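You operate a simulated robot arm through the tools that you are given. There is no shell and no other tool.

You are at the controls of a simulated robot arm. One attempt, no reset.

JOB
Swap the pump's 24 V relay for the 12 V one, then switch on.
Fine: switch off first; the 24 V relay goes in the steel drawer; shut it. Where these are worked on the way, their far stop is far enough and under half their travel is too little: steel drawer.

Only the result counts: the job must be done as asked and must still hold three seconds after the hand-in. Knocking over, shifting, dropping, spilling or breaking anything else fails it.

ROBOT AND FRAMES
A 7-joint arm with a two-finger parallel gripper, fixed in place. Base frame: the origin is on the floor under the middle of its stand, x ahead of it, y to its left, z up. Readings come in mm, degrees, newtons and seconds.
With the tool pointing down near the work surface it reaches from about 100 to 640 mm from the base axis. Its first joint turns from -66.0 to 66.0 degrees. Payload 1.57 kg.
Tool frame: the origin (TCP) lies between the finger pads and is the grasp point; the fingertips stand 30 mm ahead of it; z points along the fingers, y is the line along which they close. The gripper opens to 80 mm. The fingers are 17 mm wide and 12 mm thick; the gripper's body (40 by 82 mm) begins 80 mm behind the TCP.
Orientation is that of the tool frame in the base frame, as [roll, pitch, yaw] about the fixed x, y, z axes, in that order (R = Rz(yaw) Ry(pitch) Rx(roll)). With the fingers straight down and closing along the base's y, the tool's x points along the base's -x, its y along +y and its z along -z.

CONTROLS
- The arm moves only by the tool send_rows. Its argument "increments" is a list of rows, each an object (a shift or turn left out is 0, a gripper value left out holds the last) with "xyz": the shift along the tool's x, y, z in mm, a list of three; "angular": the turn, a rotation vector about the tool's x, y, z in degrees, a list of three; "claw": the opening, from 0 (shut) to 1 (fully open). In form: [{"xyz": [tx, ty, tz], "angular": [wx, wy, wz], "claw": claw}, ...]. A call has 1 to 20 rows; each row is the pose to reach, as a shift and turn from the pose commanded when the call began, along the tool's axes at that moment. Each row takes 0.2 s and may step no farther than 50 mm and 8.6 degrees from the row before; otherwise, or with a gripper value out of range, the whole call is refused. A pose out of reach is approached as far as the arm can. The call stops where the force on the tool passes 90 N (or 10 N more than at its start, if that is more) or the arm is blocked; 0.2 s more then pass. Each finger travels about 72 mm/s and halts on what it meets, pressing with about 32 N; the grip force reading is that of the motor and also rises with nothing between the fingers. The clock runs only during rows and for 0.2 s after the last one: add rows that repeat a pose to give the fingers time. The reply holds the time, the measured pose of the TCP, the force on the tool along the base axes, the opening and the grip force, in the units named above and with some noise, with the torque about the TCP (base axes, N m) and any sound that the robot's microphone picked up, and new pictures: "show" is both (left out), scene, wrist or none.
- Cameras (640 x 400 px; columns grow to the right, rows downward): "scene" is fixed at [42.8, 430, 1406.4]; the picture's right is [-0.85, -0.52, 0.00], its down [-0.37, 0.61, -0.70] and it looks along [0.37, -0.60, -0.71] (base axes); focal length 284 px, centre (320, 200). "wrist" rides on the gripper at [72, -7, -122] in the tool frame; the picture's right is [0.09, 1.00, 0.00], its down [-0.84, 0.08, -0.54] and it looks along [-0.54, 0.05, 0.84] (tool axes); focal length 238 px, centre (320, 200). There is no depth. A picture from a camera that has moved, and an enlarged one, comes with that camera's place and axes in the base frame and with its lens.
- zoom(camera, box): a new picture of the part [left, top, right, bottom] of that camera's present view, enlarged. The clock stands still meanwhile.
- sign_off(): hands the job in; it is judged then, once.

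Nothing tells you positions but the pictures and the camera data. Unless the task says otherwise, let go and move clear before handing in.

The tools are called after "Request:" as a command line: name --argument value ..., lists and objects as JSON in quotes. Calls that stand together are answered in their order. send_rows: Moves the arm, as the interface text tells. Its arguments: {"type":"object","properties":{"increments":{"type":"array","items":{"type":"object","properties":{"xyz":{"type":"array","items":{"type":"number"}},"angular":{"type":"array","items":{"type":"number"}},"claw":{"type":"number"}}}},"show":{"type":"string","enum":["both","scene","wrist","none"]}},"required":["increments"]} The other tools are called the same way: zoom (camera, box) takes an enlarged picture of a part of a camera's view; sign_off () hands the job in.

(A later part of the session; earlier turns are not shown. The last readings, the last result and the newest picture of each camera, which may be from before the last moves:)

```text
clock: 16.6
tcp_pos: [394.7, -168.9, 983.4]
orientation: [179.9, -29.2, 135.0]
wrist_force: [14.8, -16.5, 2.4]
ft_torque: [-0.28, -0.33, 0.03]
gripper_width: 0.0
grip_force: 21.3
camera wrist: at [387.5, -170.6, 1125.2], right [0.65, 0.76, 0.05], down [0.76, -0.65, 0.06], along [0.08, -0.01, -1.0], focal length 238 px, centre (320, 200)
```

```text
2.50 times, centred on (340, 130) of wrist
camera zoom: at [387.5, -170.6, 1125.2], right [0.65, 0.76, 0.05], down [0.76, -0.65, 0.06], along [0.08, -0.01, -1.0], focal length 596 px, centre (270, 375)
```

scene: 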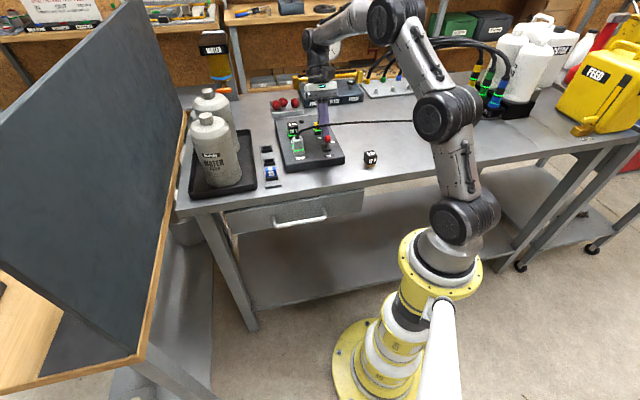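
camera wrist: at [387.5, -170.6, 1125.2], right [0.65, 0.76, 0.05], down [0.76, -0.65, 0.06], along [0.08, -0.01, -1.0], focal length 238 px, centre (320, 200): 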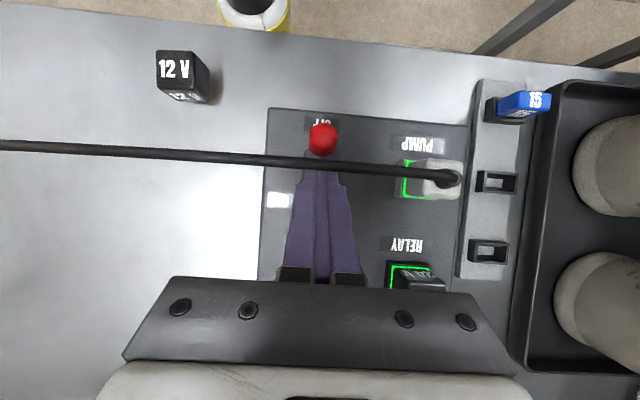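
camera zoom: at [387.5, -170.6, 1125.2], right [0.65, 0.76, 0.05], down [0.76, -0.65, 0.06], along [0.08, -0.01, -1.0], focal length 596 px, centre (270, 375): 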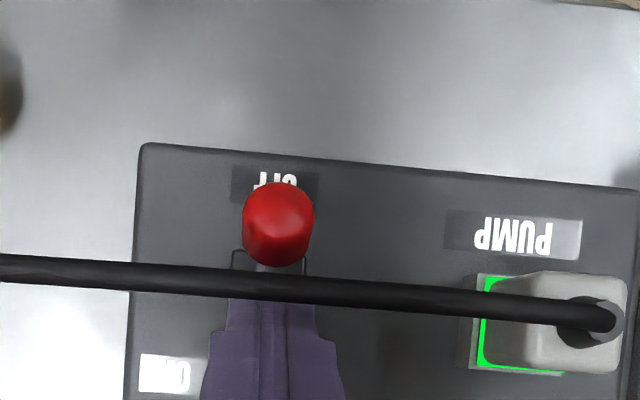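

The pilot is out and the lever is at OFF. Next I'll retreat behind the knob, rise clear of the cable and return to vertical.

Request:
send_rows --increments '[{"xyz": [-17.3, 0, -10], "claw": 0}, {"xyz": [-34.6, 0, -20]}, {"xyz": [-19.6, 0, -46]}, {"xyz": [-4.6, 0, -72]}, {"xyz": [10.4, 0, -98]}, {"xyz": [20.4, 0, -115.3], "angular": [0, -7.5, 0]}, {"xyz": [30.4, 0, -132.6], "angular": [0, -15, 0]}, {"xyz": [40.4, 0, -149.9], "angular": [0, -22.5, 0]}, {"xyz": [50.4, 0, -167.2], "angular": [0, -30, 0]}, {"xyz": [50.4, 0, -167.2], "angular": [0, -30, 0]}]' --show "both"

Request:
zoom --camera "scene" --box '[270, 90, 390, 170]'

```text
clock: 18.8
tcp_pos: [421.6, -194.7, 1154.2]
orientation: [179.9, 0.1, 135.1]
wrist_force: [-0.4, 0.5, 0.0]
ft_torque: [-0.01, -0.01, 0.03]
gripper_width: 0.2
grip_force: 21.3
camera wrist: at [364.5, -147.0, 1273.9], right [0.64, 0.77, 0.0], down [0.65, -0.54, 0.54], along [0.42, -0.35, -0.84], focal length 238 px, centre (320, 200)
```

scene: 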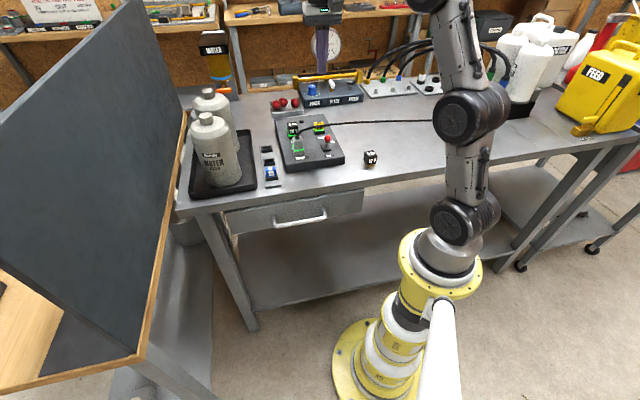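
wrist: 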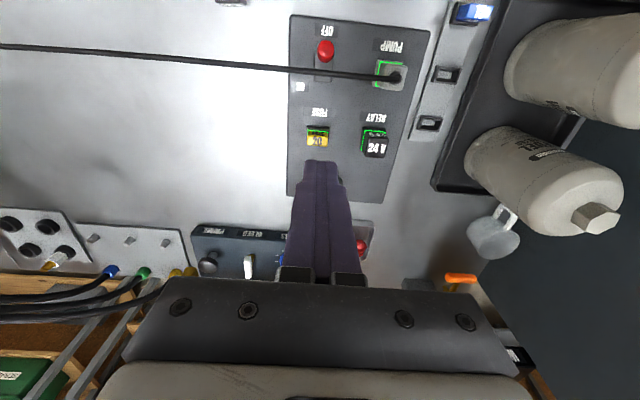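

```text
5.00 times, centred on (330, 130) of scene
camera zoom: at [42.8, 430.0, 1406.4], right [-0.85, -0.52, 0.0], down [-0.37, 0.61, -0.7], along [0.37, -0.6, -0.71], focal length 1422 px, centre (270, 550)
```

zoom: 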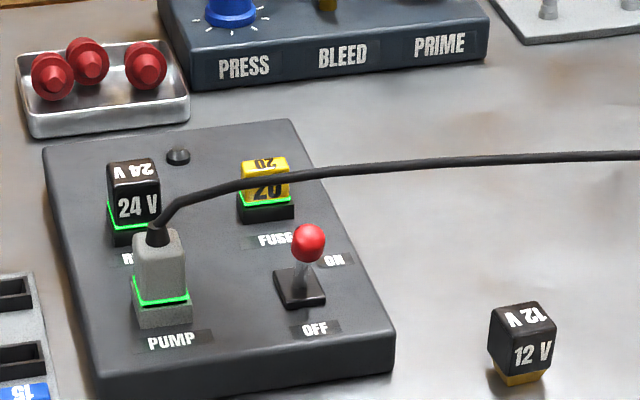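

OFF holds and the cable is undisturbed. Next is the drawer: I'll move over the handle (u≈268, v≈217, z≈830 by my estimate) for a closer look.

Request:
send_rows --increments '[{"xyz": [40, 18, 9], "claw": 0}, {"xyz": [80, 36, 18]}, {"xyz": [120, 54, 27]}, {"xyz": [160, 72, 36]}, {"xyz": [200, 90, 45]}, {"xyz": [236, 107.6, 54]}, {"xyz": [236, 107.6, 54]}]' --show "both"

Request:
zoom --camera "wrist" --box '[200, 40, 440, 190]'

Request:
zoom --camera "scene" --box '[210, 160, 380, 266]'

```text
clock: 20.4
tcp_pos: [329.0, 48.9, 1099.5]
orientation: [179.9, 0.0, 135.1]
wrist_force: [0.7, -0.1, -1.2]
ft_torque: [0.0, 0.0, -0.02]
gripper_width: 0.0
grip_force: 21.5
camera wrist: at [272.6, 95.9, 1220.6], right [0.64, 0.77, 0.0], down [0.65, -0.54, 0.54], along [0.42, -0.35, -0.84], focal length 238 px, centre (320, 200)
```

scene: 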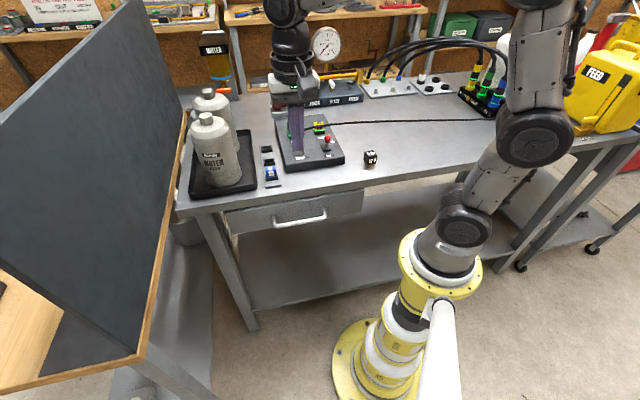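
wrist: 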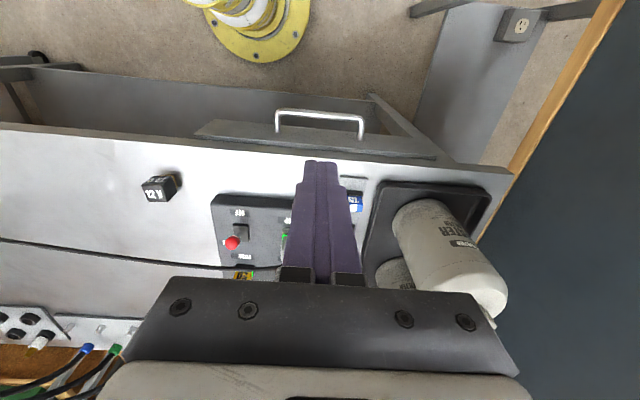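

```text
2.67 times, centred on (320, 115) of wrist
camera zoom: at [272.6, 95.9, 1220.6], right [0.64, 0.77, 0.0], down [0.65, -0.54, 0.54], along [0.42, -0.35, -0.84], focal length 636 px, centre (320, 427)
```

zoom: 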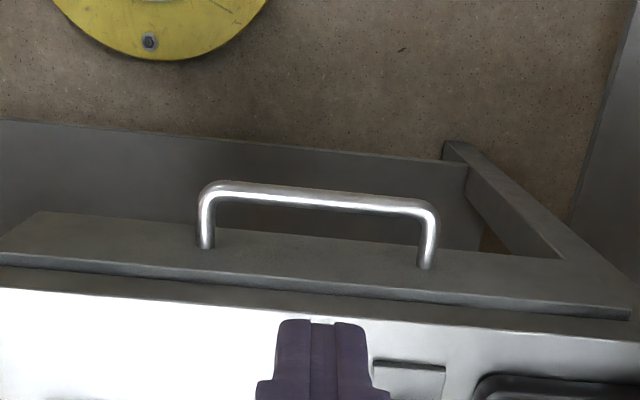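

```text
3.76 times, centred on (295, 213) of scene
camera zoom: at [42.8, 430.0, 1406.4], right [-0.85, -0.52, 0.0], down [-0.37, 0.61, -0.7], along [0.37, -0.6, -0.71], focal length 1070 px, centre (414, 151)
```

zoom: 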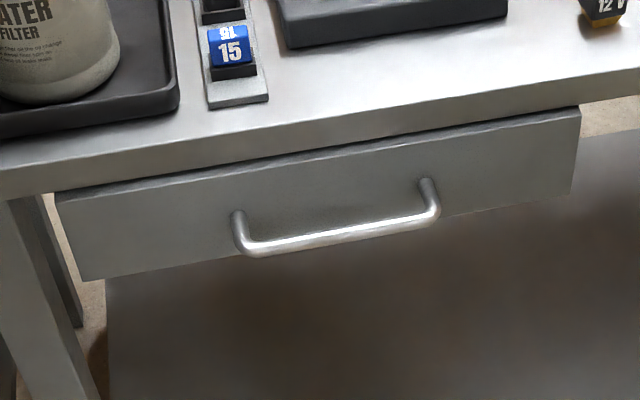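

The handle bar is at u≈268.5, v≈216.5, z≈827, with the drawer face at v≈251. I'll lower the closed fingers into the gap behind the bar, stopping above it first to check.

Request:
send_rows --increments '[{"xyz": [-20, 0.7, 30], "claw": 0}, {"xyz": [-38, 1.3, 70]}, {"xyz": [-38, 1.3, 115]}, {"xyz": [-38, 1.3, 160]}, {"xyz": [-38, 1.3, 190]}, {"xyz": [-38, 1.3, 190]}]' --show "both"

Request:
zoom --camera "wrist" --box '[220, 40, 420, 200]'

Request:
zoom --camera "scene" --box '[210, 160, 380, 266]'

```text
clock: 21.8
tcp_pos: [356.9, 22.9, 910.3]
orientation: [-180.0, 0.0, 135.1]
wrist_force: [0.3, 0.0, 0.7]
ft_torque: [0.02, -0.03, 0.0]
gripper_width: 0.2
grip_force: 21.0
camera wrist: at [300.9, 68.4, 1030.1], right [0.64, 0.77, 0.0], down [0.65, -0.54, 0.54], along [0.42, -0.35, -0.84], focal length 238 px, centre (320, 200)
```

scene: 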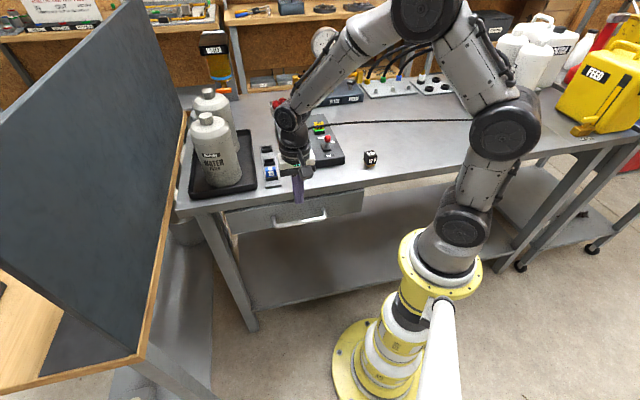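
wrist: 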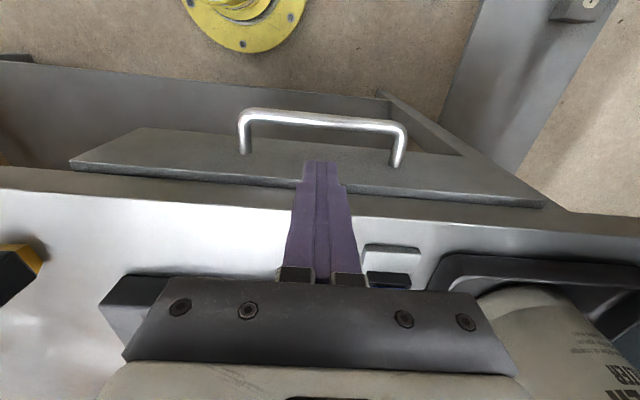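

```text
2.50 times, centred on (320, 120) of wrist
camera zoom: at [300.9, 68.4, 1030.1], right [0.64, 0.77, 0.0], down [0.65, -0.54, 0.54], along [0.42, -0.35, -0.84], focal length 596 px, centre (320, 400)
```

zoom: 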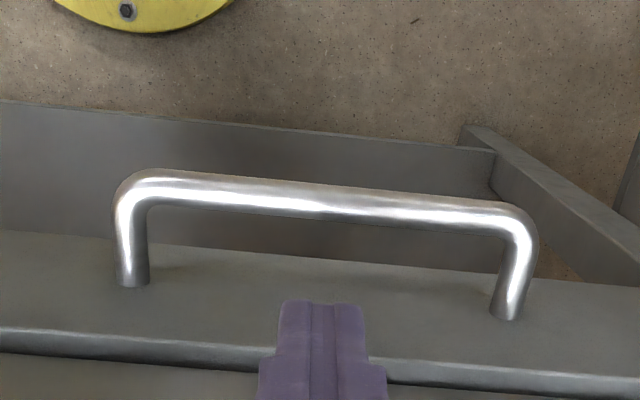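

```text
3.76 times, centred on (295, 213) of scene
camera zoom: at [42.8, 430.0, 1406.4], right [-0.85, -0.52, 0.0], down [-0.37, 0.61, -0.7], along [0.37, -0.6, -0.71], focal length 1070 px, centre (414, 151)
```

zoom: 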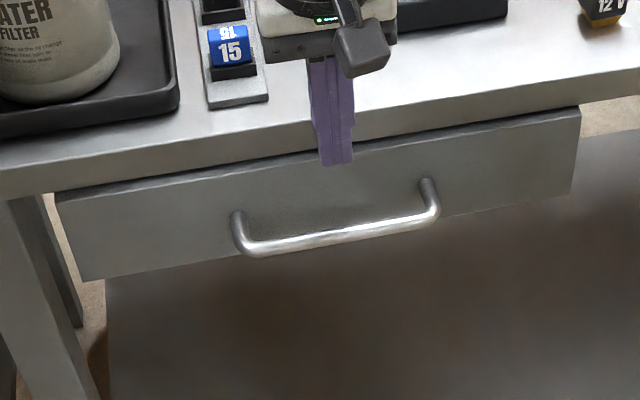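

The fingers are centred over the gap. Lowering behind the bar now.

Request:
send_rows --increments '[{"xyz": [0, 0, 25], "claw": 0}, {"xyz": [0, 0, 50]}, {"xyz": [0, 0, 72]}, {"xyz": [0, 0, 72]}]' --show "both"

Request:
zoom --camera "wrist" --box '[220, 80, 420, 240]'

Request:
zoom --camera "scene" --box '[210, 160, 380, 266]'

```text
clock: 22.8
tcp_pos: [357.3, 22.7, 834.6]
orientation: [-180.0, 0.0, 135.1]
wrist_force: [0.0, 0.4, -0.6]
ft_torque: [-0.02, 0.02, 0.03]
gripper_width: 0.0
grip_force: 21.2
camera wrist: at [301.2, 70.3, 956.4], right [0.64, 0.77, 0.0], down [0.65, -0.54, 0.54], along [0.42, -0.35, -0.84], focal length 238 px, centre (320, 200)
```

scene: 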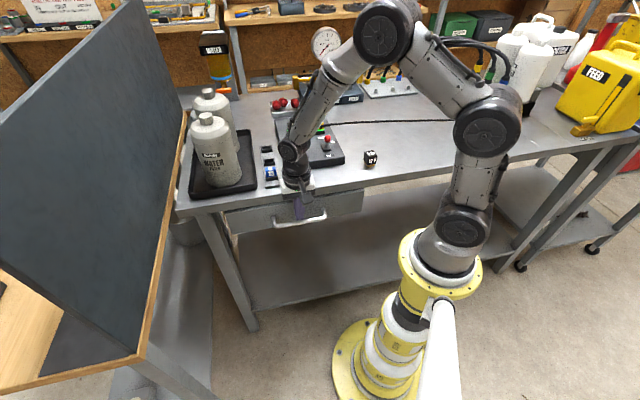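
wrist: 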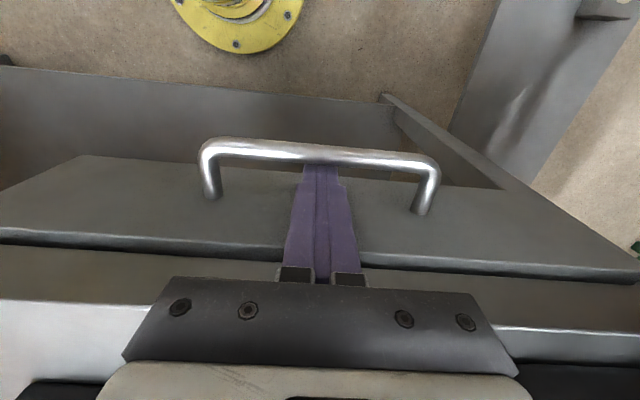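

```text
2.50 times, centred on (320, 160) of wrist
camera zoom: at [301.2, 70.3, 956.4], right [0.64, 0.77, 0.0], down [0.65, -0.54, 0.54], along [0.42, -0.35, -0.84], focal length 596 px, centre (320, 300)
```

zoom: 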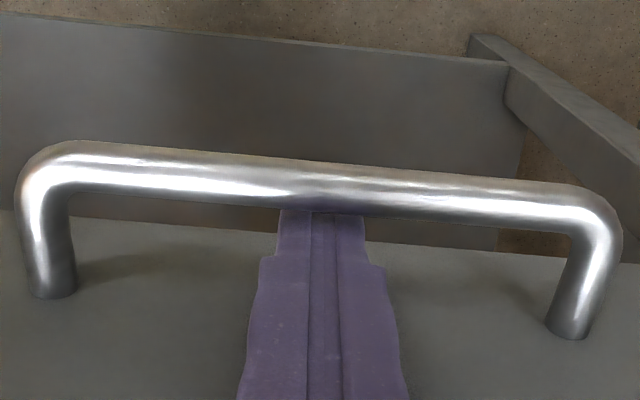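

```text
3.76 times, centred on (295, 213) of scene
camera zoom: at [42.8, 430.0, 1406.4], right [-0.85, -0.52, 0.0], down [-0.37, 0.61, -0.7], along [0.37, -0.6, -0.71], focal length 1070 px, centre (414, 151)
```

zoom: 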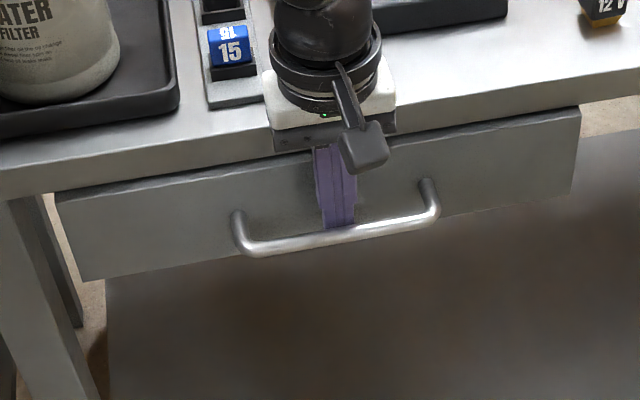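

The fingers are hooked behind the bar. Pulling the drawer open toward the front.

Request:
send_rows --increments '[{"xyz": [8, 0, 0], "claw": 0}, {"xyz": [20, 0, 0]}, {"xyz": [35, 0, 0]}, {"xyz": [50, 0, 0]}, {"xyz": [65, 0, 0]}, {"xyz": [80, 0, 0]}, {"xyz": [95, 0, 0]}, {"xyz": [110, 0, 0]}]' --show "both"

```text
clock: 24.6
tcp_pos: [279.7, 100.4, 835.9]
orientation: [179.9, -0.1, 135.1]
wrist_force: [-0.6, 0.5, 0.3]
ft_torque: [0.02, -0.01, 0.0]
gripper_width: 0.0
grip_force: 21.7
camera wrist: at [223.3, 147.1, 957.7], right [0.64, 0.77, 0.0], down [0.65, -0.54, 0.54], along [0.42, -0.35, -0.84], focal length 238 px, centre (320, 200)
```

scene: 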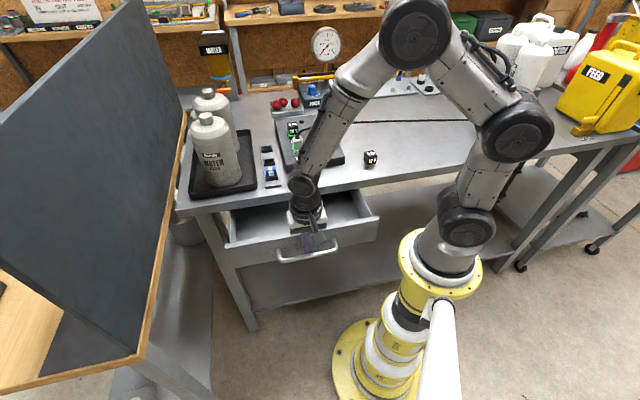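
wrist: 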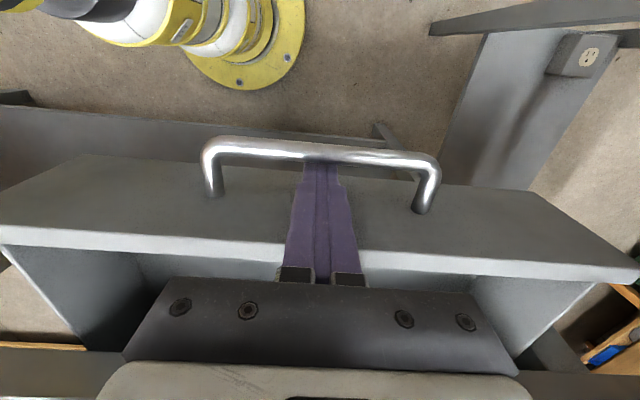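

The drawer is sliding smoothly, about 100 mm out so far. Continuing to its stop.

Request:
send_rows --increments '[{"xyz": [12, 0, 0], "claw": 0}, {"xyz": [24, 0, 0]}, {"xyz": [36, 0, 0]}, {"xyz": [48, 0, 0]}, {"xyz": [60, 0, 0]}, {"xyz": [72, 0, 0]}, {"xyz": [84, 0, 0]}, {"xyz": [96, 0, 0]}]' --show "both"

```text
clock: 26.4
tcp_pos: [213.4, 168.8, 836.4]
orientation: [180.0, 0.0, 135.1]
wrist_force: [0.0, -0.3, 0.7]
ft_torque: [0.02, 0.01, 0.0]
gripper_width: 0.0
grip_force: 21.2
camera wrist: at [156.3, 215.4, 958.0], right [0.64, 0.77, 0.0], down [0.65, -0.54, 0.54], along [0.42, -0.35, -0.84], focal length 238 px, centre (320, 200)
```

scene: 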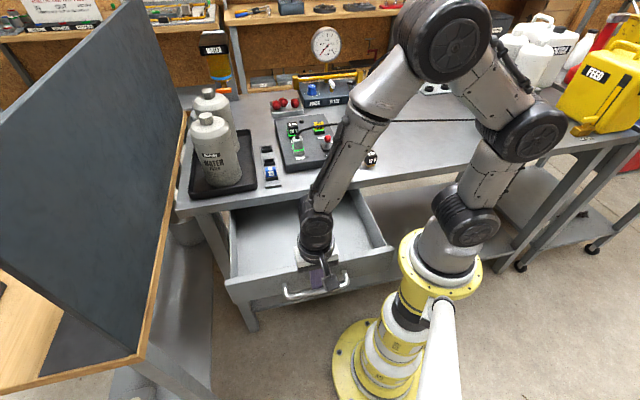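
wrist: 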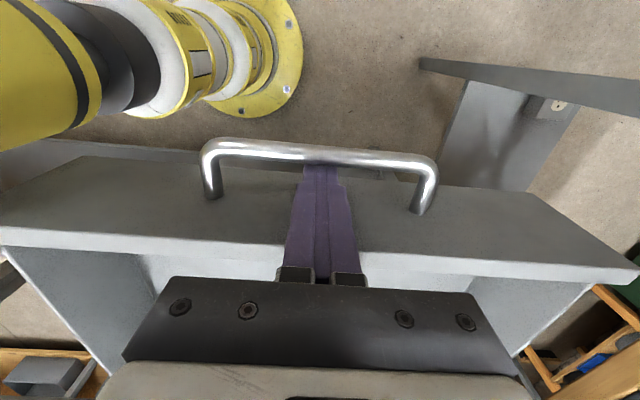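

The drawer is about 200 mm out and no stop yet. Its right corner is getting near the robot's stand, so I'll check that clearance before pulling further.

Request:
zoom --camera "scene" --box '[220, 180, 480, 330]'

Request:
zoom --camera "wrist" --box '[0, 60, 320, 260]'

```text
2.46 times, centred on (350, 255) of scene
camera zoom: at [42.8, 430.0, 1406.4], right [-0.85, -0.52, 0.0], down [-0.37, 0.61, -0.7], along [0.37, -0.6, -0.71], focal length 700 px, centre (246, 65)
```

zoom: 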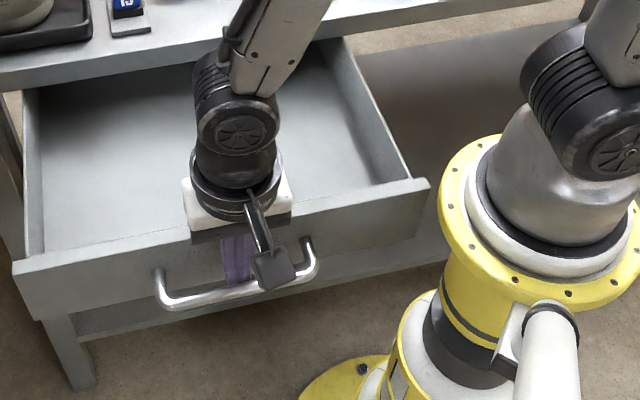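

```text
2.00 times, centred on (160, 160) of wrist
camera zoom: at [156.3, 215.4, 958.0], right [0.64, 0.77, 0.0], down [0.65, -0.54, 0.54], along [0.42, -0.35, -0.84], focal length 477 px, centre (640, 280)
```

zoom: 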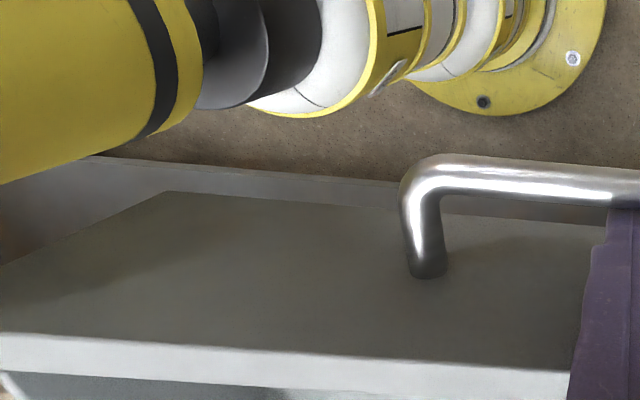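

There is roughly 10 mm between the corner and the flange, so a little more pull is safe. I'll go 12 mm gently and watch for the stop.

Request:
send_rows --increments '[{"xyz": [3, 0, 0], "claw": 0}, {"xyz": [6, 0, 0]}, {"xyz": [9, 0, 0]}, {"xyz": [12, 0, 0]}, {"xyz": [12, 0, 0]}]' --show "both"

Request:
zoom --camera "scene" --box '[220, 180, 480, 330]'

```text
clock: 27.6
tcp_pos: [203.0, 175.9, 836.6]
orientation: [-180.0, 0.0, 135.1]
wrist_force: [0.4, -1.0, 0.7]
ft_torque: [0.01, -0.01, -0.01]
gripper_width: 0.2
grip_force: 21.4
camera wrist: at [147.3, 223.3, 957.4], right [0.64, 0.77, 0.0], down [0.65, -0.54, 0.54], along [0.42, -0.35, -0.84], focal length 238 px, centre (320, 200)
```

scene: 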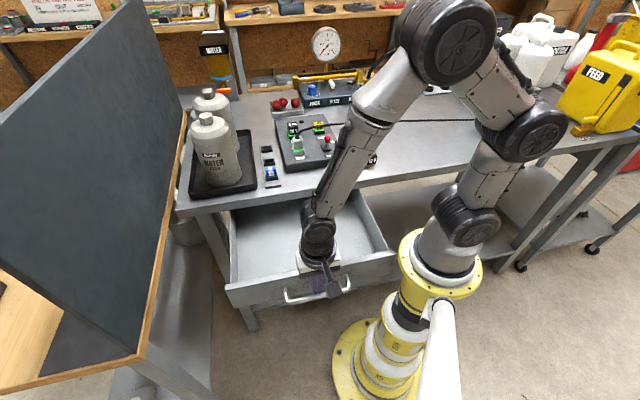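
wrist: 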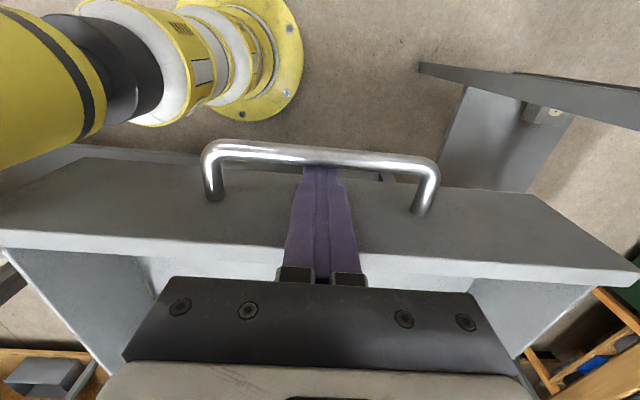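

```text
2.46 times, centred on (350, 255) of scene
camera zoom: at [42.8, 430.0, 1406.4], right [-0.85, -0.52, 0.0], down [-0.37, 0.61, -0.7], along [0.37, -0.6, -0.71], focal length 700 px, centre (246, 65)
```

zoom: 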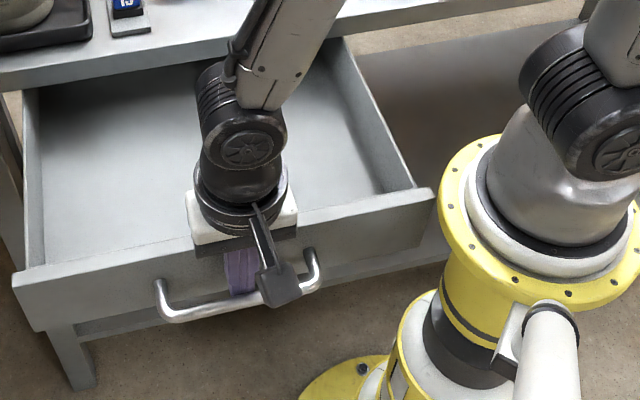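

About 206 mm open with the interior clearly accessible, so that is plenty. I'll unhook, rise, and move over the 24 V relay.

Request:
send_rows --increments '[{"xyz": [-7, 0, 0], "claw": 0}, {"xyz": [-7, 0, 0]}, {"xyz": [-7, 0, -40]}, {"xyz": [-7, 0, -85]}, {"xyz": [-7, 0, -130]}, {"xyz": [-7, 0, -175]}, {"xyz": [-7, 0, -220]}, {"xyz": [-7, 0, -264]}, {"xyz": [-7, 0, -264]}]' --show "both"

```text
clock: 29.6
tcp_pos: [209.2, 172.7, 1102.9]
orientation: [180.0, 0.0, 135.1]
wrist_force: [0.2, 0.3, -0.6]
ft_torque: [0.0, -0.02, 0.01]
gripper_width: 0.2
grip_force: 21.1
camera wrist: at [152.4, 219.9, 1223.5], right [0.64, 0.77, 0.0], down [0.65, -0.54, 0.54], along [0.42, -0.35, -0.84], focal length 238 px, centre (320, 200)
```

scene: 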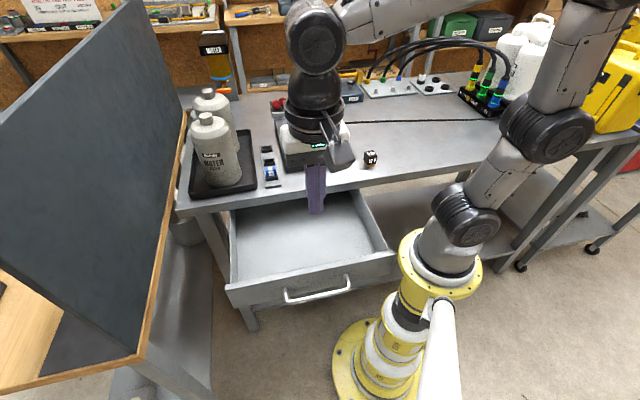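
wrist: 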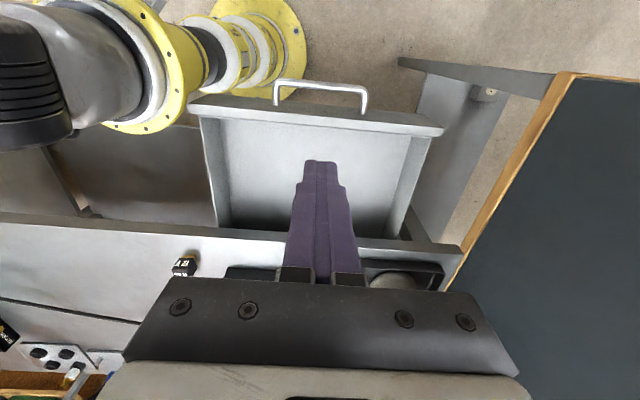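

The drawer stays open. Moving over the panel to the 24 V relay with the fingers opening.

Request:
send_rows --increments '[{"xyz": [-44.3, -3.1, 0], "claw": 0.6}, {"xyz": [-88.6, -6.2, 0]}, {"xyz": [-132.9, -9.3, 0]}, {"xyz": [-177.2, -12.4, 0]}, {"xyz": [-221.5, -15.5, 0]}, {"xyz": [-265.8, -18.6, 0]}, {"xyz": [-310.1, -21.7, 0]}, {"xyz": [-354.4, -24.8, 0]}, {"xyz": [-398.7, -27.9, 10]}, {"xyz": [-443, -31, 18]}, {"xyz": [-443, -31, 18]}]' --show "both"

Request:
zoom --camera "wrist" --box '[250, 40, 390, 160]'

```text
clock: 32.0
tcp_pos: [502.4, -164.5, 1082.9]
orientation: [-180.0, 0.0, 135.1]
wrist_force: [0.3, -0.1, 0.5]
ft_torque: [0.01, 0.0, -0.02]
gripper_width: 47.8
grip_force: 0.1
camera wrist: at [445.3, -117.7, 1203.9], right [0.64, 0.77, 0.0], down [0.65, -0.54, 0.54], along [0.42, -0.35, -0.84], focal length 238 px, centre (320, 200)
```

scene: 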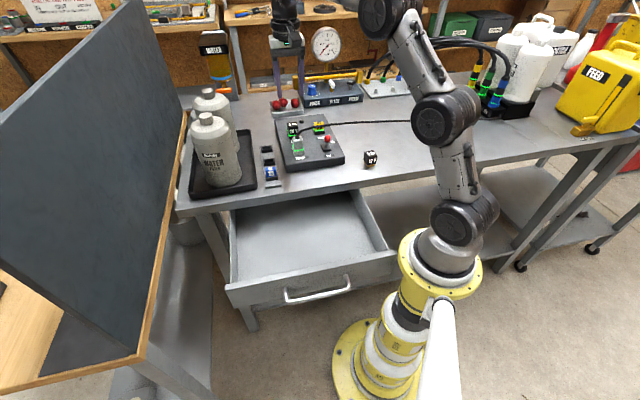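
wrist: 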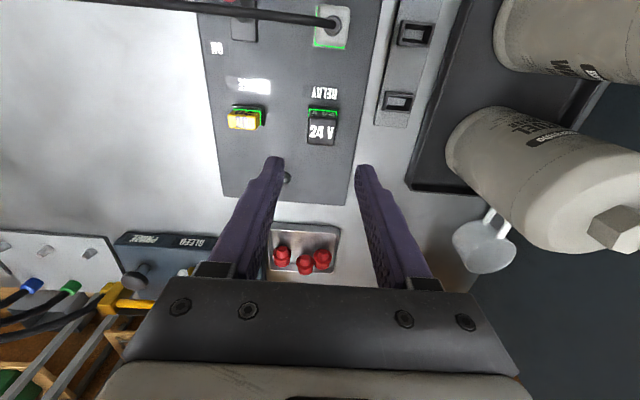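

```text
3.33 times, centred on (320, 100) of wrist
camera zoom: at [445.3, -117.7, 1203.9], right [0.64, 0.77, 0.0], down [0.65, -0.54, 0.54], along [0.42, -0.35, -0.84], focal length 794 px, centre (320, 533)
```

zoom: 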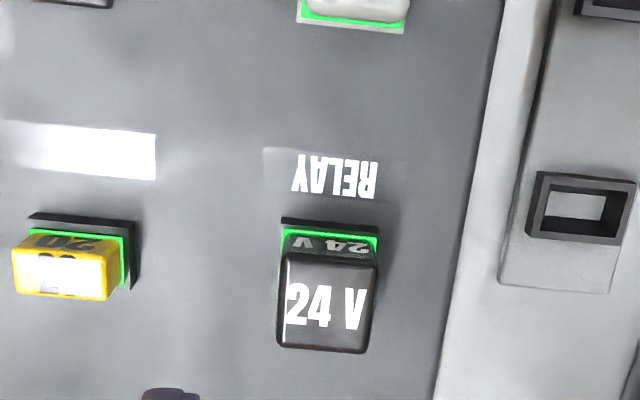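

The 24 V relay is right below the open fingers. I'll descend to just above it and check alignment.

Request:
send_rows --increments '[{"xyz": [2, 1, 35], "claw": 0.6}, {"xyz": [2, 1, 72]}, {"xyz": [2, 1, 72]}]' --show "both"

Request:
zoom --camera "wrist" --box '[240, 80, 400, 220]'

Request:
zoom --camera "scene" --box '[260, 90, 350, 150]'

```text
clock: 32.8
tcp_pos: [499.7, -162.2, 1010.2]
orientation: [-180.0, -0.1, 135.2]
wrist_force: [0.2, 0.1, 0.2]
ft_torque: [0.01, -0.03, 0.02]
gripper_width: 48.0
grip_force: 0.0
camera wrist: at [443.5, -115.7, 1131.4], right [0.64, 0.77, 0.0], down [0.65, -0.54, 0.54], along [0.42, -0.35, -0.84], focal length 238 px, centre (320, 200)
```

scene: 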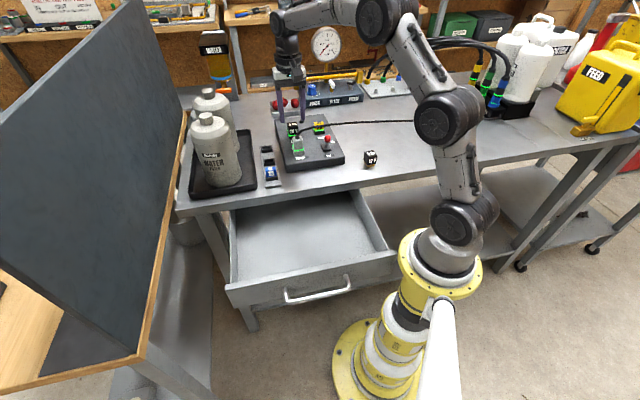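
wrist: 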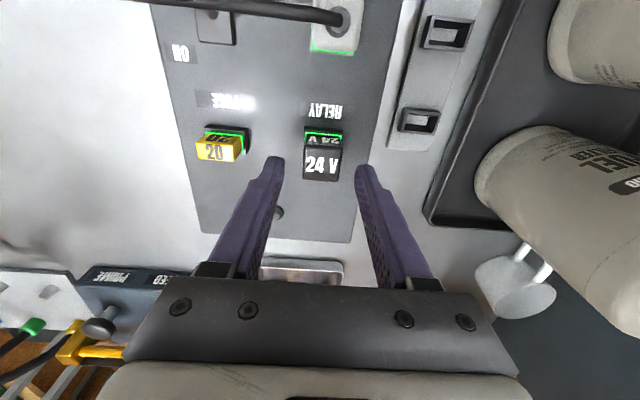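

```text
2.86 times, centred on (320, 150) of wrist
camera zoom: at [443.5, -115.7, 1131.4], right [0.64, 0.77, 0.0], down [0.65, -0.54, 0.54], along [0.42, -0.35, -0.84], focal length 681 px, centre (320, 343)
```

zoom: 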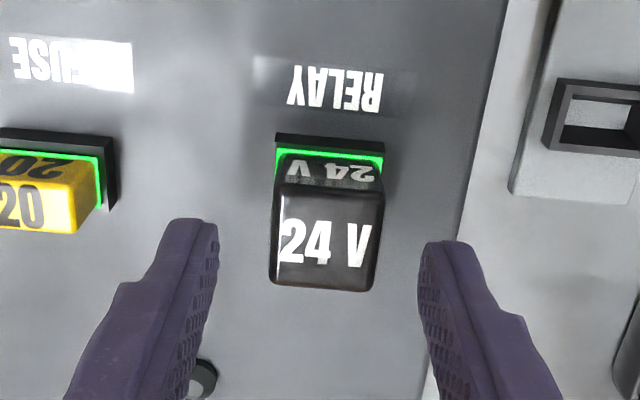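

```text
6.67 times, centred on (305, 120) of scene
camera zoom: at [42.8, 430.0, 1406.4], right [-0.85, -0.52, 0.0], down [-0.37, 0.61, -0.7], along [0.37, -0.6, -0.71], focal length 1895 px, centre (420, 733)
```

zoom: 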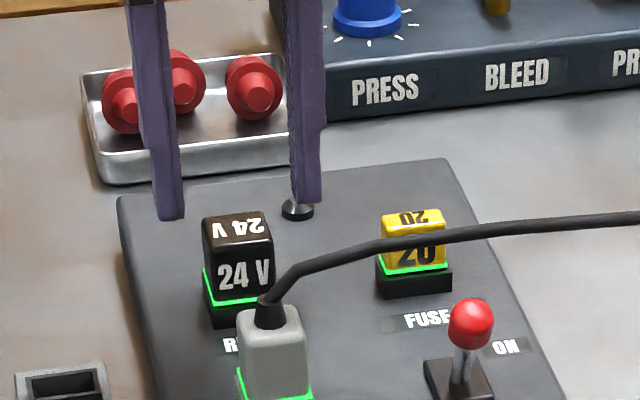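

Alignment is within about 1 mm. Descending to grip height with the tips just above the socket rim, then closing.

Request:
send_rows --increments '[{"xyz": [0.8, 1, 17], "claw": 0.6}, {"xyz": [0.8, 1, 33]}, {"xyz": [0.8, 1, 33]}, {"xyz": [0.8, 1, 33], "claw": 0.2}, {"xyz": [0.8, 1, 33], "claw": 0.2}, {"xyz": [0.8, 1, 33], "claw": 0.2}]' --show "both"

Request:
zoom --camera "wrist" --box '[240, 80, 400, 220]'

Request:
zoom --camera "scene" --box '[260, 90, 350, 150]'

```text
clock: 34.2
tcp_pos: [499.3, -160.9, 976.8]
orientation: [-180.0, -0.1, 135.1]
wrist_force: [4.1, 3.4, -0.3]
ft_torque: [0.1, -0.12, 0.02]
gripper_width: 28.0
grip_force: 32.4
camera wrist: at [443.0, -113.3, 1098.1], right [0.64, 0.77, 0.0], down [0.65, -0.54, 0.54], along [0.42, -0.35, -0.84], focal length 238 px, centre (320, 200)
```

scene: 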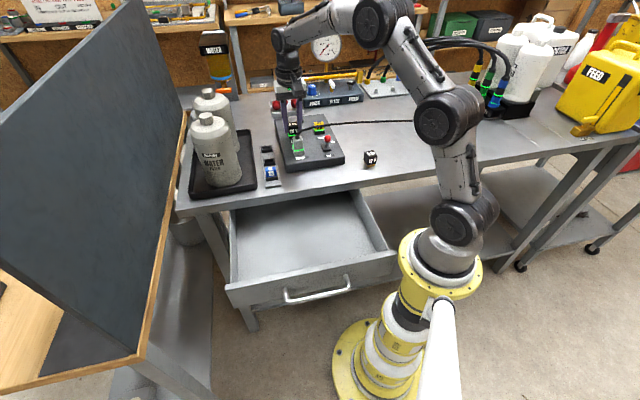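
wrist: 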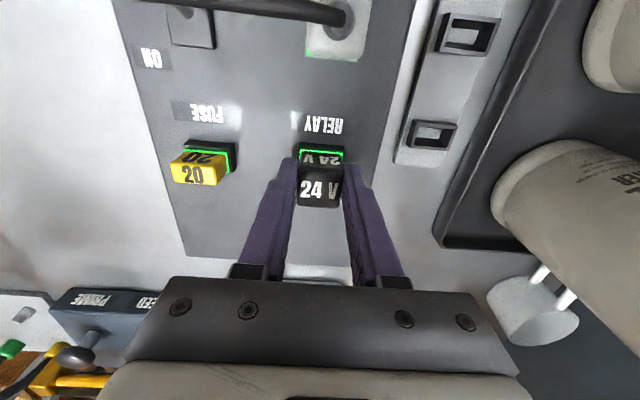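

```text
2.86 times, centred on (320, 150) of wrist
camera zoom: at [443.0, -113.3, 1098.1], right [0.64, 0.77, 0.0], down [0.65, -0.54, 0.54], along [0.42, -0.35, -0.84], focal length 681 px, centre (320, 343)
```

zoom: 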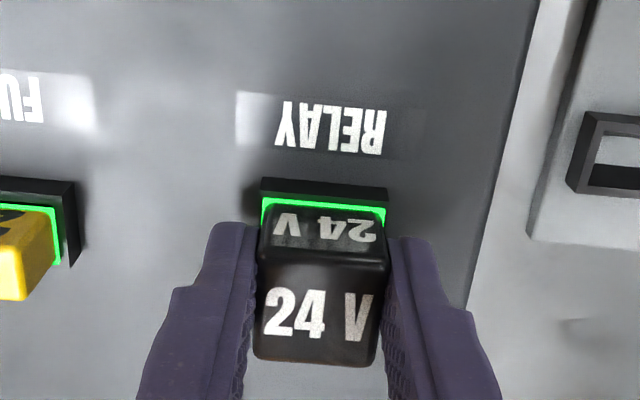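

```text
6.67 times, centred on (305, 120) of scene
camera zoom: at [42.9, 430.0, 1406.4], right [-0.85, -0.52, 0.0], down [-0.37, 0.61, -0.7], along [0.37, -0.6, -0.71], focal length 1895 px, centre (420, 733)
```

zoom: 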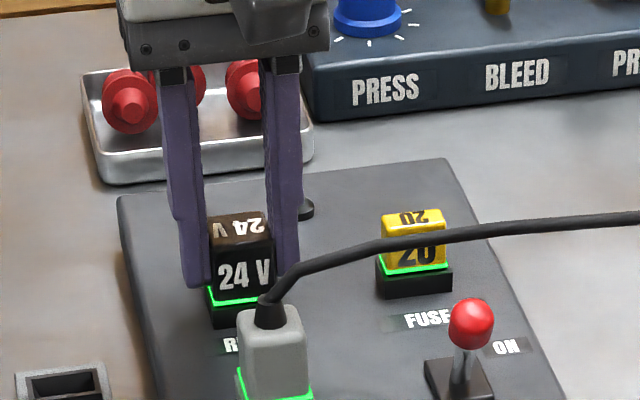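

Gripped at 28 mm wide. Pulling the relay straight up out of its socket.

Request:
send_rows --increments '[{"xyz": [0, 0, -4], "claw": 0.2}, {"xyz": [0, 0, -10]}, {"xyz": [0, 0, -18]}, {"xyz": [0, 0, -30]}, {"xyz": [0, 0, -50]}, {"xyz": [0, 0, -50]}]' --show "both"

Request:
zoom --camera "scene" --box '[260, 80, 350, 150]'

Request:
zoom --camera "wrist" --box '[240, 80, 400, 220]'

```text
clock: 35.6
tcp_pos: [500.7, -161.9, 1028.8]
orientation: [-180.0, 0.0, 135.1]
wrist_force: [-0.1, -0.2, -0.8]
ft_torque: [-0.01, 0.01, -0.04]
gripper_width: 27.9
grip_force: 31.9
camera wrist: at [443.1, -114.4, 1149.4], right [0.64, 0.77, 0.0], down [0.65, -0.54, 0.54], along [0.42, -0.35, -0.84], focal length 238 px, centre (320, 200)
```

scene: 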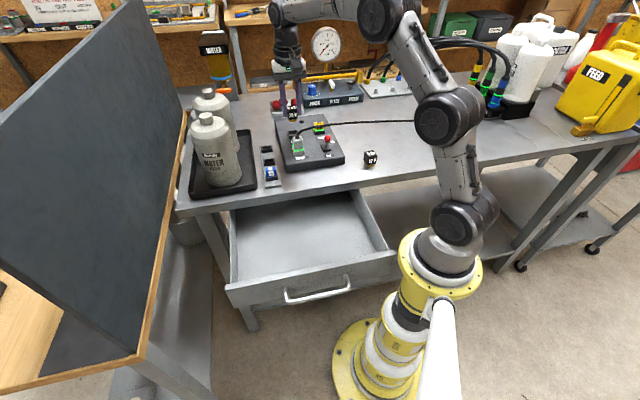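
wrist: 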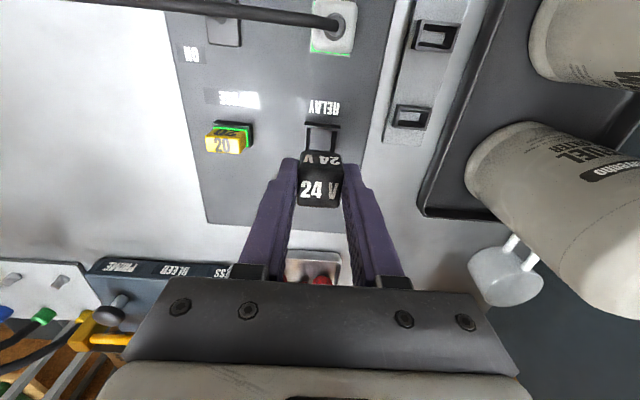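

```text
5.71 times, centred on (305, 115) of scene
camera zoom: at [42.8, 430.0, 1406.4], right [-0.85, -0.52, 0.0], down [-0.37, 0.61, -0.7], along [0.37, -0.6, -0.71], focal length 1625 px, centre (406, 686)
```

zoom: 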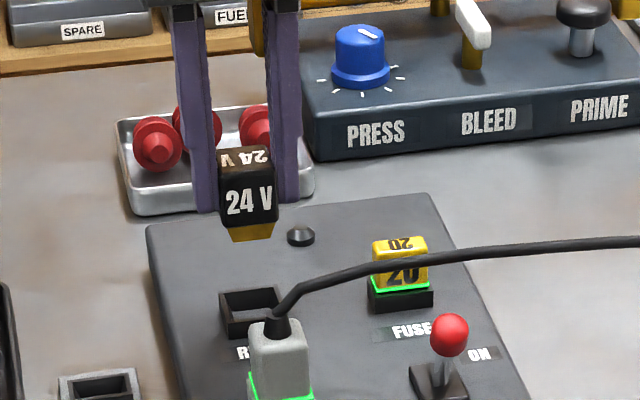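

```text
2.86 times, centred on (320, 150) of wrist
camera zoom: at [443.1, -114.4, 1149.4], right [0.64, 0.77, 0.0], down [0.65, -0.54, 0.54], along [0.42, -0.35, -0.84], focal length 681 px, centre (320, 343)
```

zoom: 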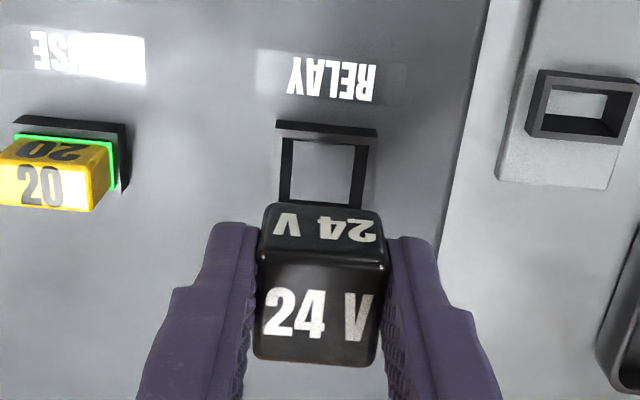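

The relay is free of the socket. Lifting it higher and carrying it over the open drawer.

Request:
send_rows --increments '[{"xyz": [0, 0, -40], "claw": 0.2}, {"xyz": [0, 0, -80]}, {"xyz": [40, 4, -80]}, {"xyz": [80, 8, -80]}, {"xyz": [120, 11, -80]}, {"xyz": [160, 15, -80]}, {"xyz": [200, 19, -80]}, {"xyz": [240, 22, -80]}, {"xyz": [280, 26, -80]}, {"xyz": [320, 29, -80]}, {"xyz": [320, 29, -80]}]' --show "both"

Request:
zoom --camera "scene" --box '[210, 140, 410, 310]'

```text
clock: 38.0
tcp_pos: [293.1, 86.2, 1110.6]
orientation: [179.9, 0.0, 135.1]
wrist_force: [0.0, 0.2, -0.2]
ft_torque: [-0.04, -0.01, 0.0]
gripper_width: 27.7
grip_force: 31.8
camera wrist: at [236.2, 133.6, 1230.9], right [0.64, 0.77, 0.0], down [0.65, -0.54, 0.54], along [0.42, -0.35, -0.84], focal length 238 px, centre (320, 200)
```

scene: 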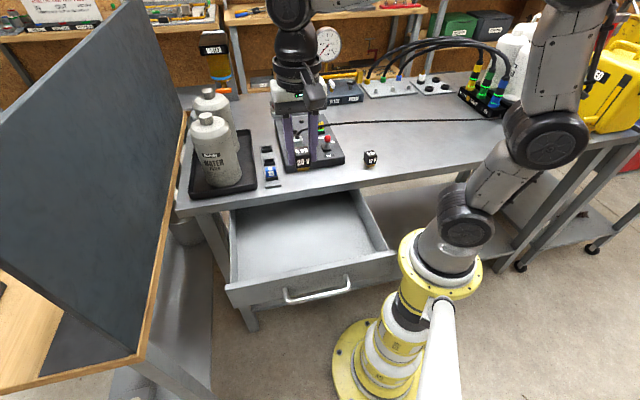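
wrist: 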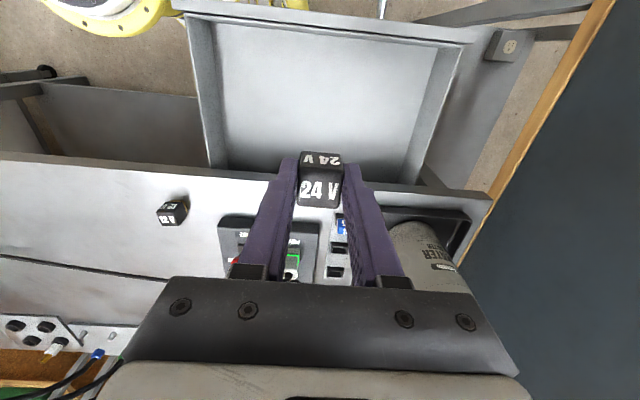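

```text
2.35 times, centred on (310, 225) of scene
camera zoom: at [42.8, 430.0, 1406.4], right [-0.85, -0.52, 0.0], down [-0.37, 0.61, -0.7], along [0.37, -0.6, -0.71], focal length 669 px, centre (344, 141)
```

zoom: 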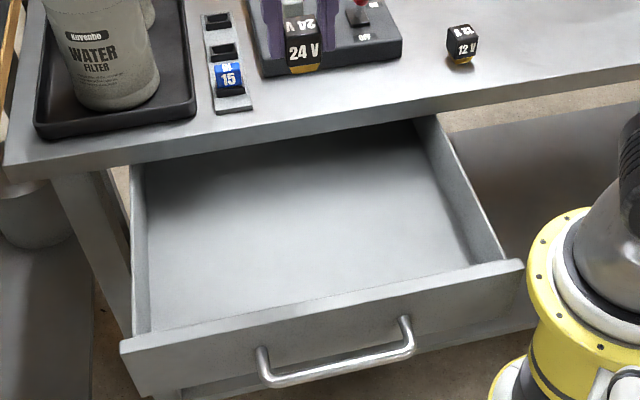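

I'm above the bench edge now. I'll zoom to work out the drawer floor's depth before lowering the relay in.

Request:
zoom --camera "wrist" --box '[170, 0, 490, 200]'

Request:
zoom --camera "scene" --box '[210, 185, 400, 310]'

```text
2.00 times, centred on (330, 100) of wrist
camera zoom: at [236.2, 133.6, 1230.9], right [0.64, 0.77, 0.0], down [0.65, -0.54, 0.54], along [0.42, -0.35, -0.84], focal length 477 px, centre (300, 400)
```

zoom: 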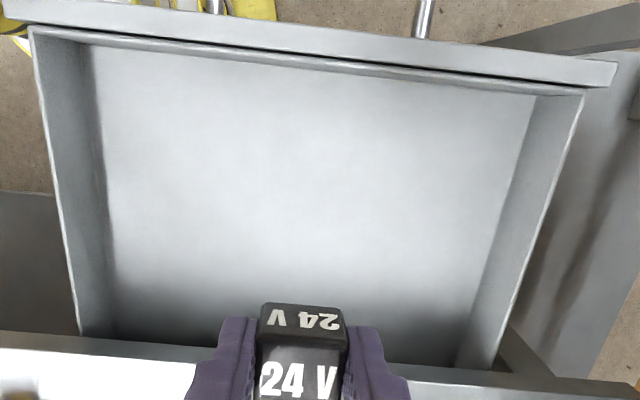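

```text
3.20 times, centred on (305, 248) of scene
camera zoom: at [42.8, 430.0, 1406.4], right [-0.85, -0.52, 0.0], down [-0.37, 0.61, -0.7], along [0.37, -0.6, -0.71], focal length 910 px, centre (368, 48)
```

zoom: 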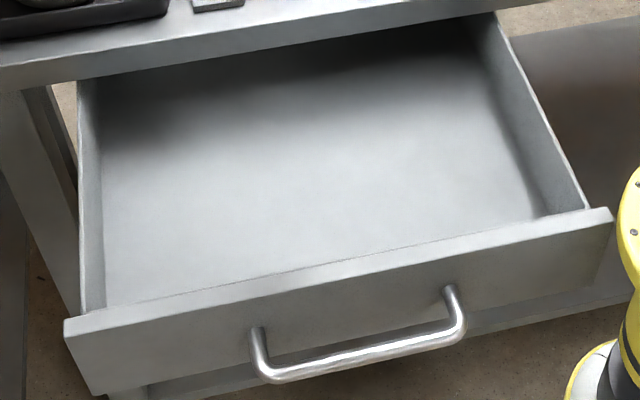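

Drawer floor comes out at z≈803. I'll lower the relay in mid-drawer, first to about 20 mm above the floor.

Request:
send_rows --increments '[{"xyz": [0, 0, 40], "claw": 0.2}, {"xyz": [0, 0, 80]}, {"xyz": [0, 0, 120]}, {"xyz": [0, 0, 160]}, {"xyz": [0, 0, 200]}, {"xyz": [0, 0, 235]}, {"xyz": [0, 0, 235]}]' --show "both"

Request:
zoom --camera "scene" --box '[210, 185, 400, 310]'

Request:
zoom --camera "wrist" --box '[220, 60, 420, 240]'

```text
clock: 39.6
tcp_pos: [293.6, 87.8, 872.2]
orientation: [-179.9, 0.1, 135.1]
wrist_force: [-0.4, 0.0, 0.0]
ft_torque: [0.02, 0.02, 0.03]
gripper_width: 28.1
grip_force: 31.8
camera wrist: at [238.3, 134.8, 993.4], right [0.64, 0.77, 0.0], down [0.65, -0.54, 0.54], along [0.42, -0.35, -0.84], focal length 238 px, centre (320, 200)
```

scene: 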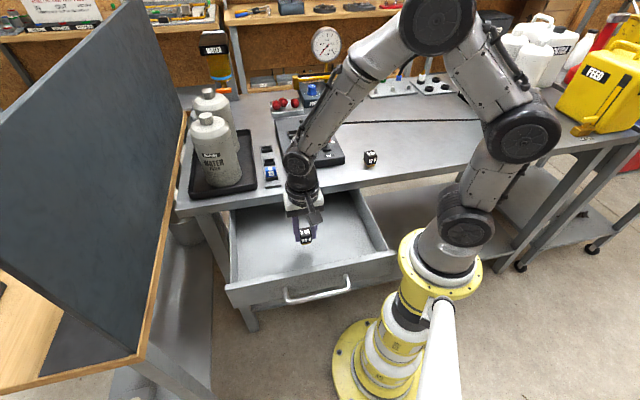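
wrist: 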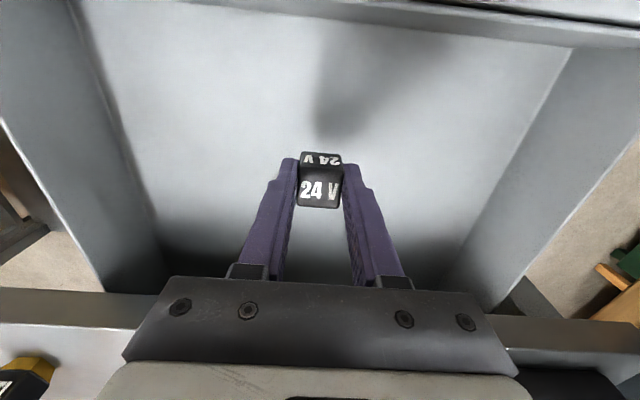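

```text
3.20 times, centred on (305, 248) of scene
camera zoom: at [42.8, 430.0, 1406.4], right [-0.85, -0.52, 0.0], down [-0.37, 0.61, -0.7], along [0.37, -0.6, -0.71], focal length 910 px, centre (368, 48)
```

zoom: 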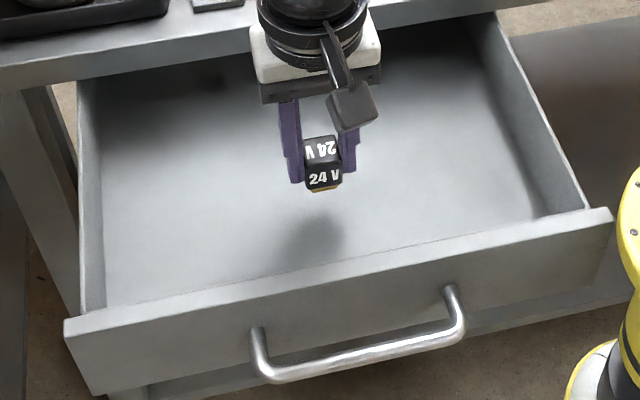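

```text
2.22 times, centred on (320, 150) of wrist
camera zoom: at [238.3, 134.8, 993.4], right [0.64, 0.77, 0.0], down [0.65, -0.54, 0.54], along [0.42, -0.35, -0.84], focal length 530 px, centre (320, 311)
```

zoom: 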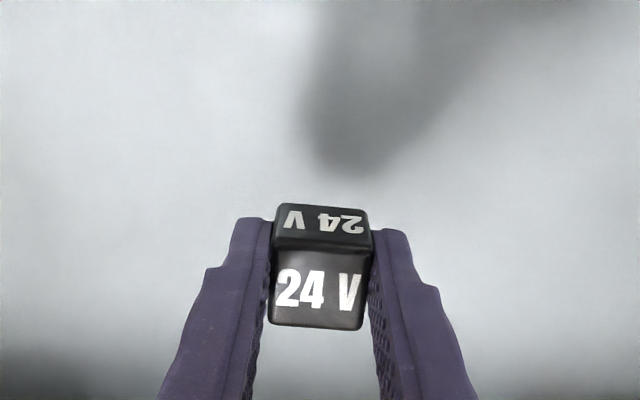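

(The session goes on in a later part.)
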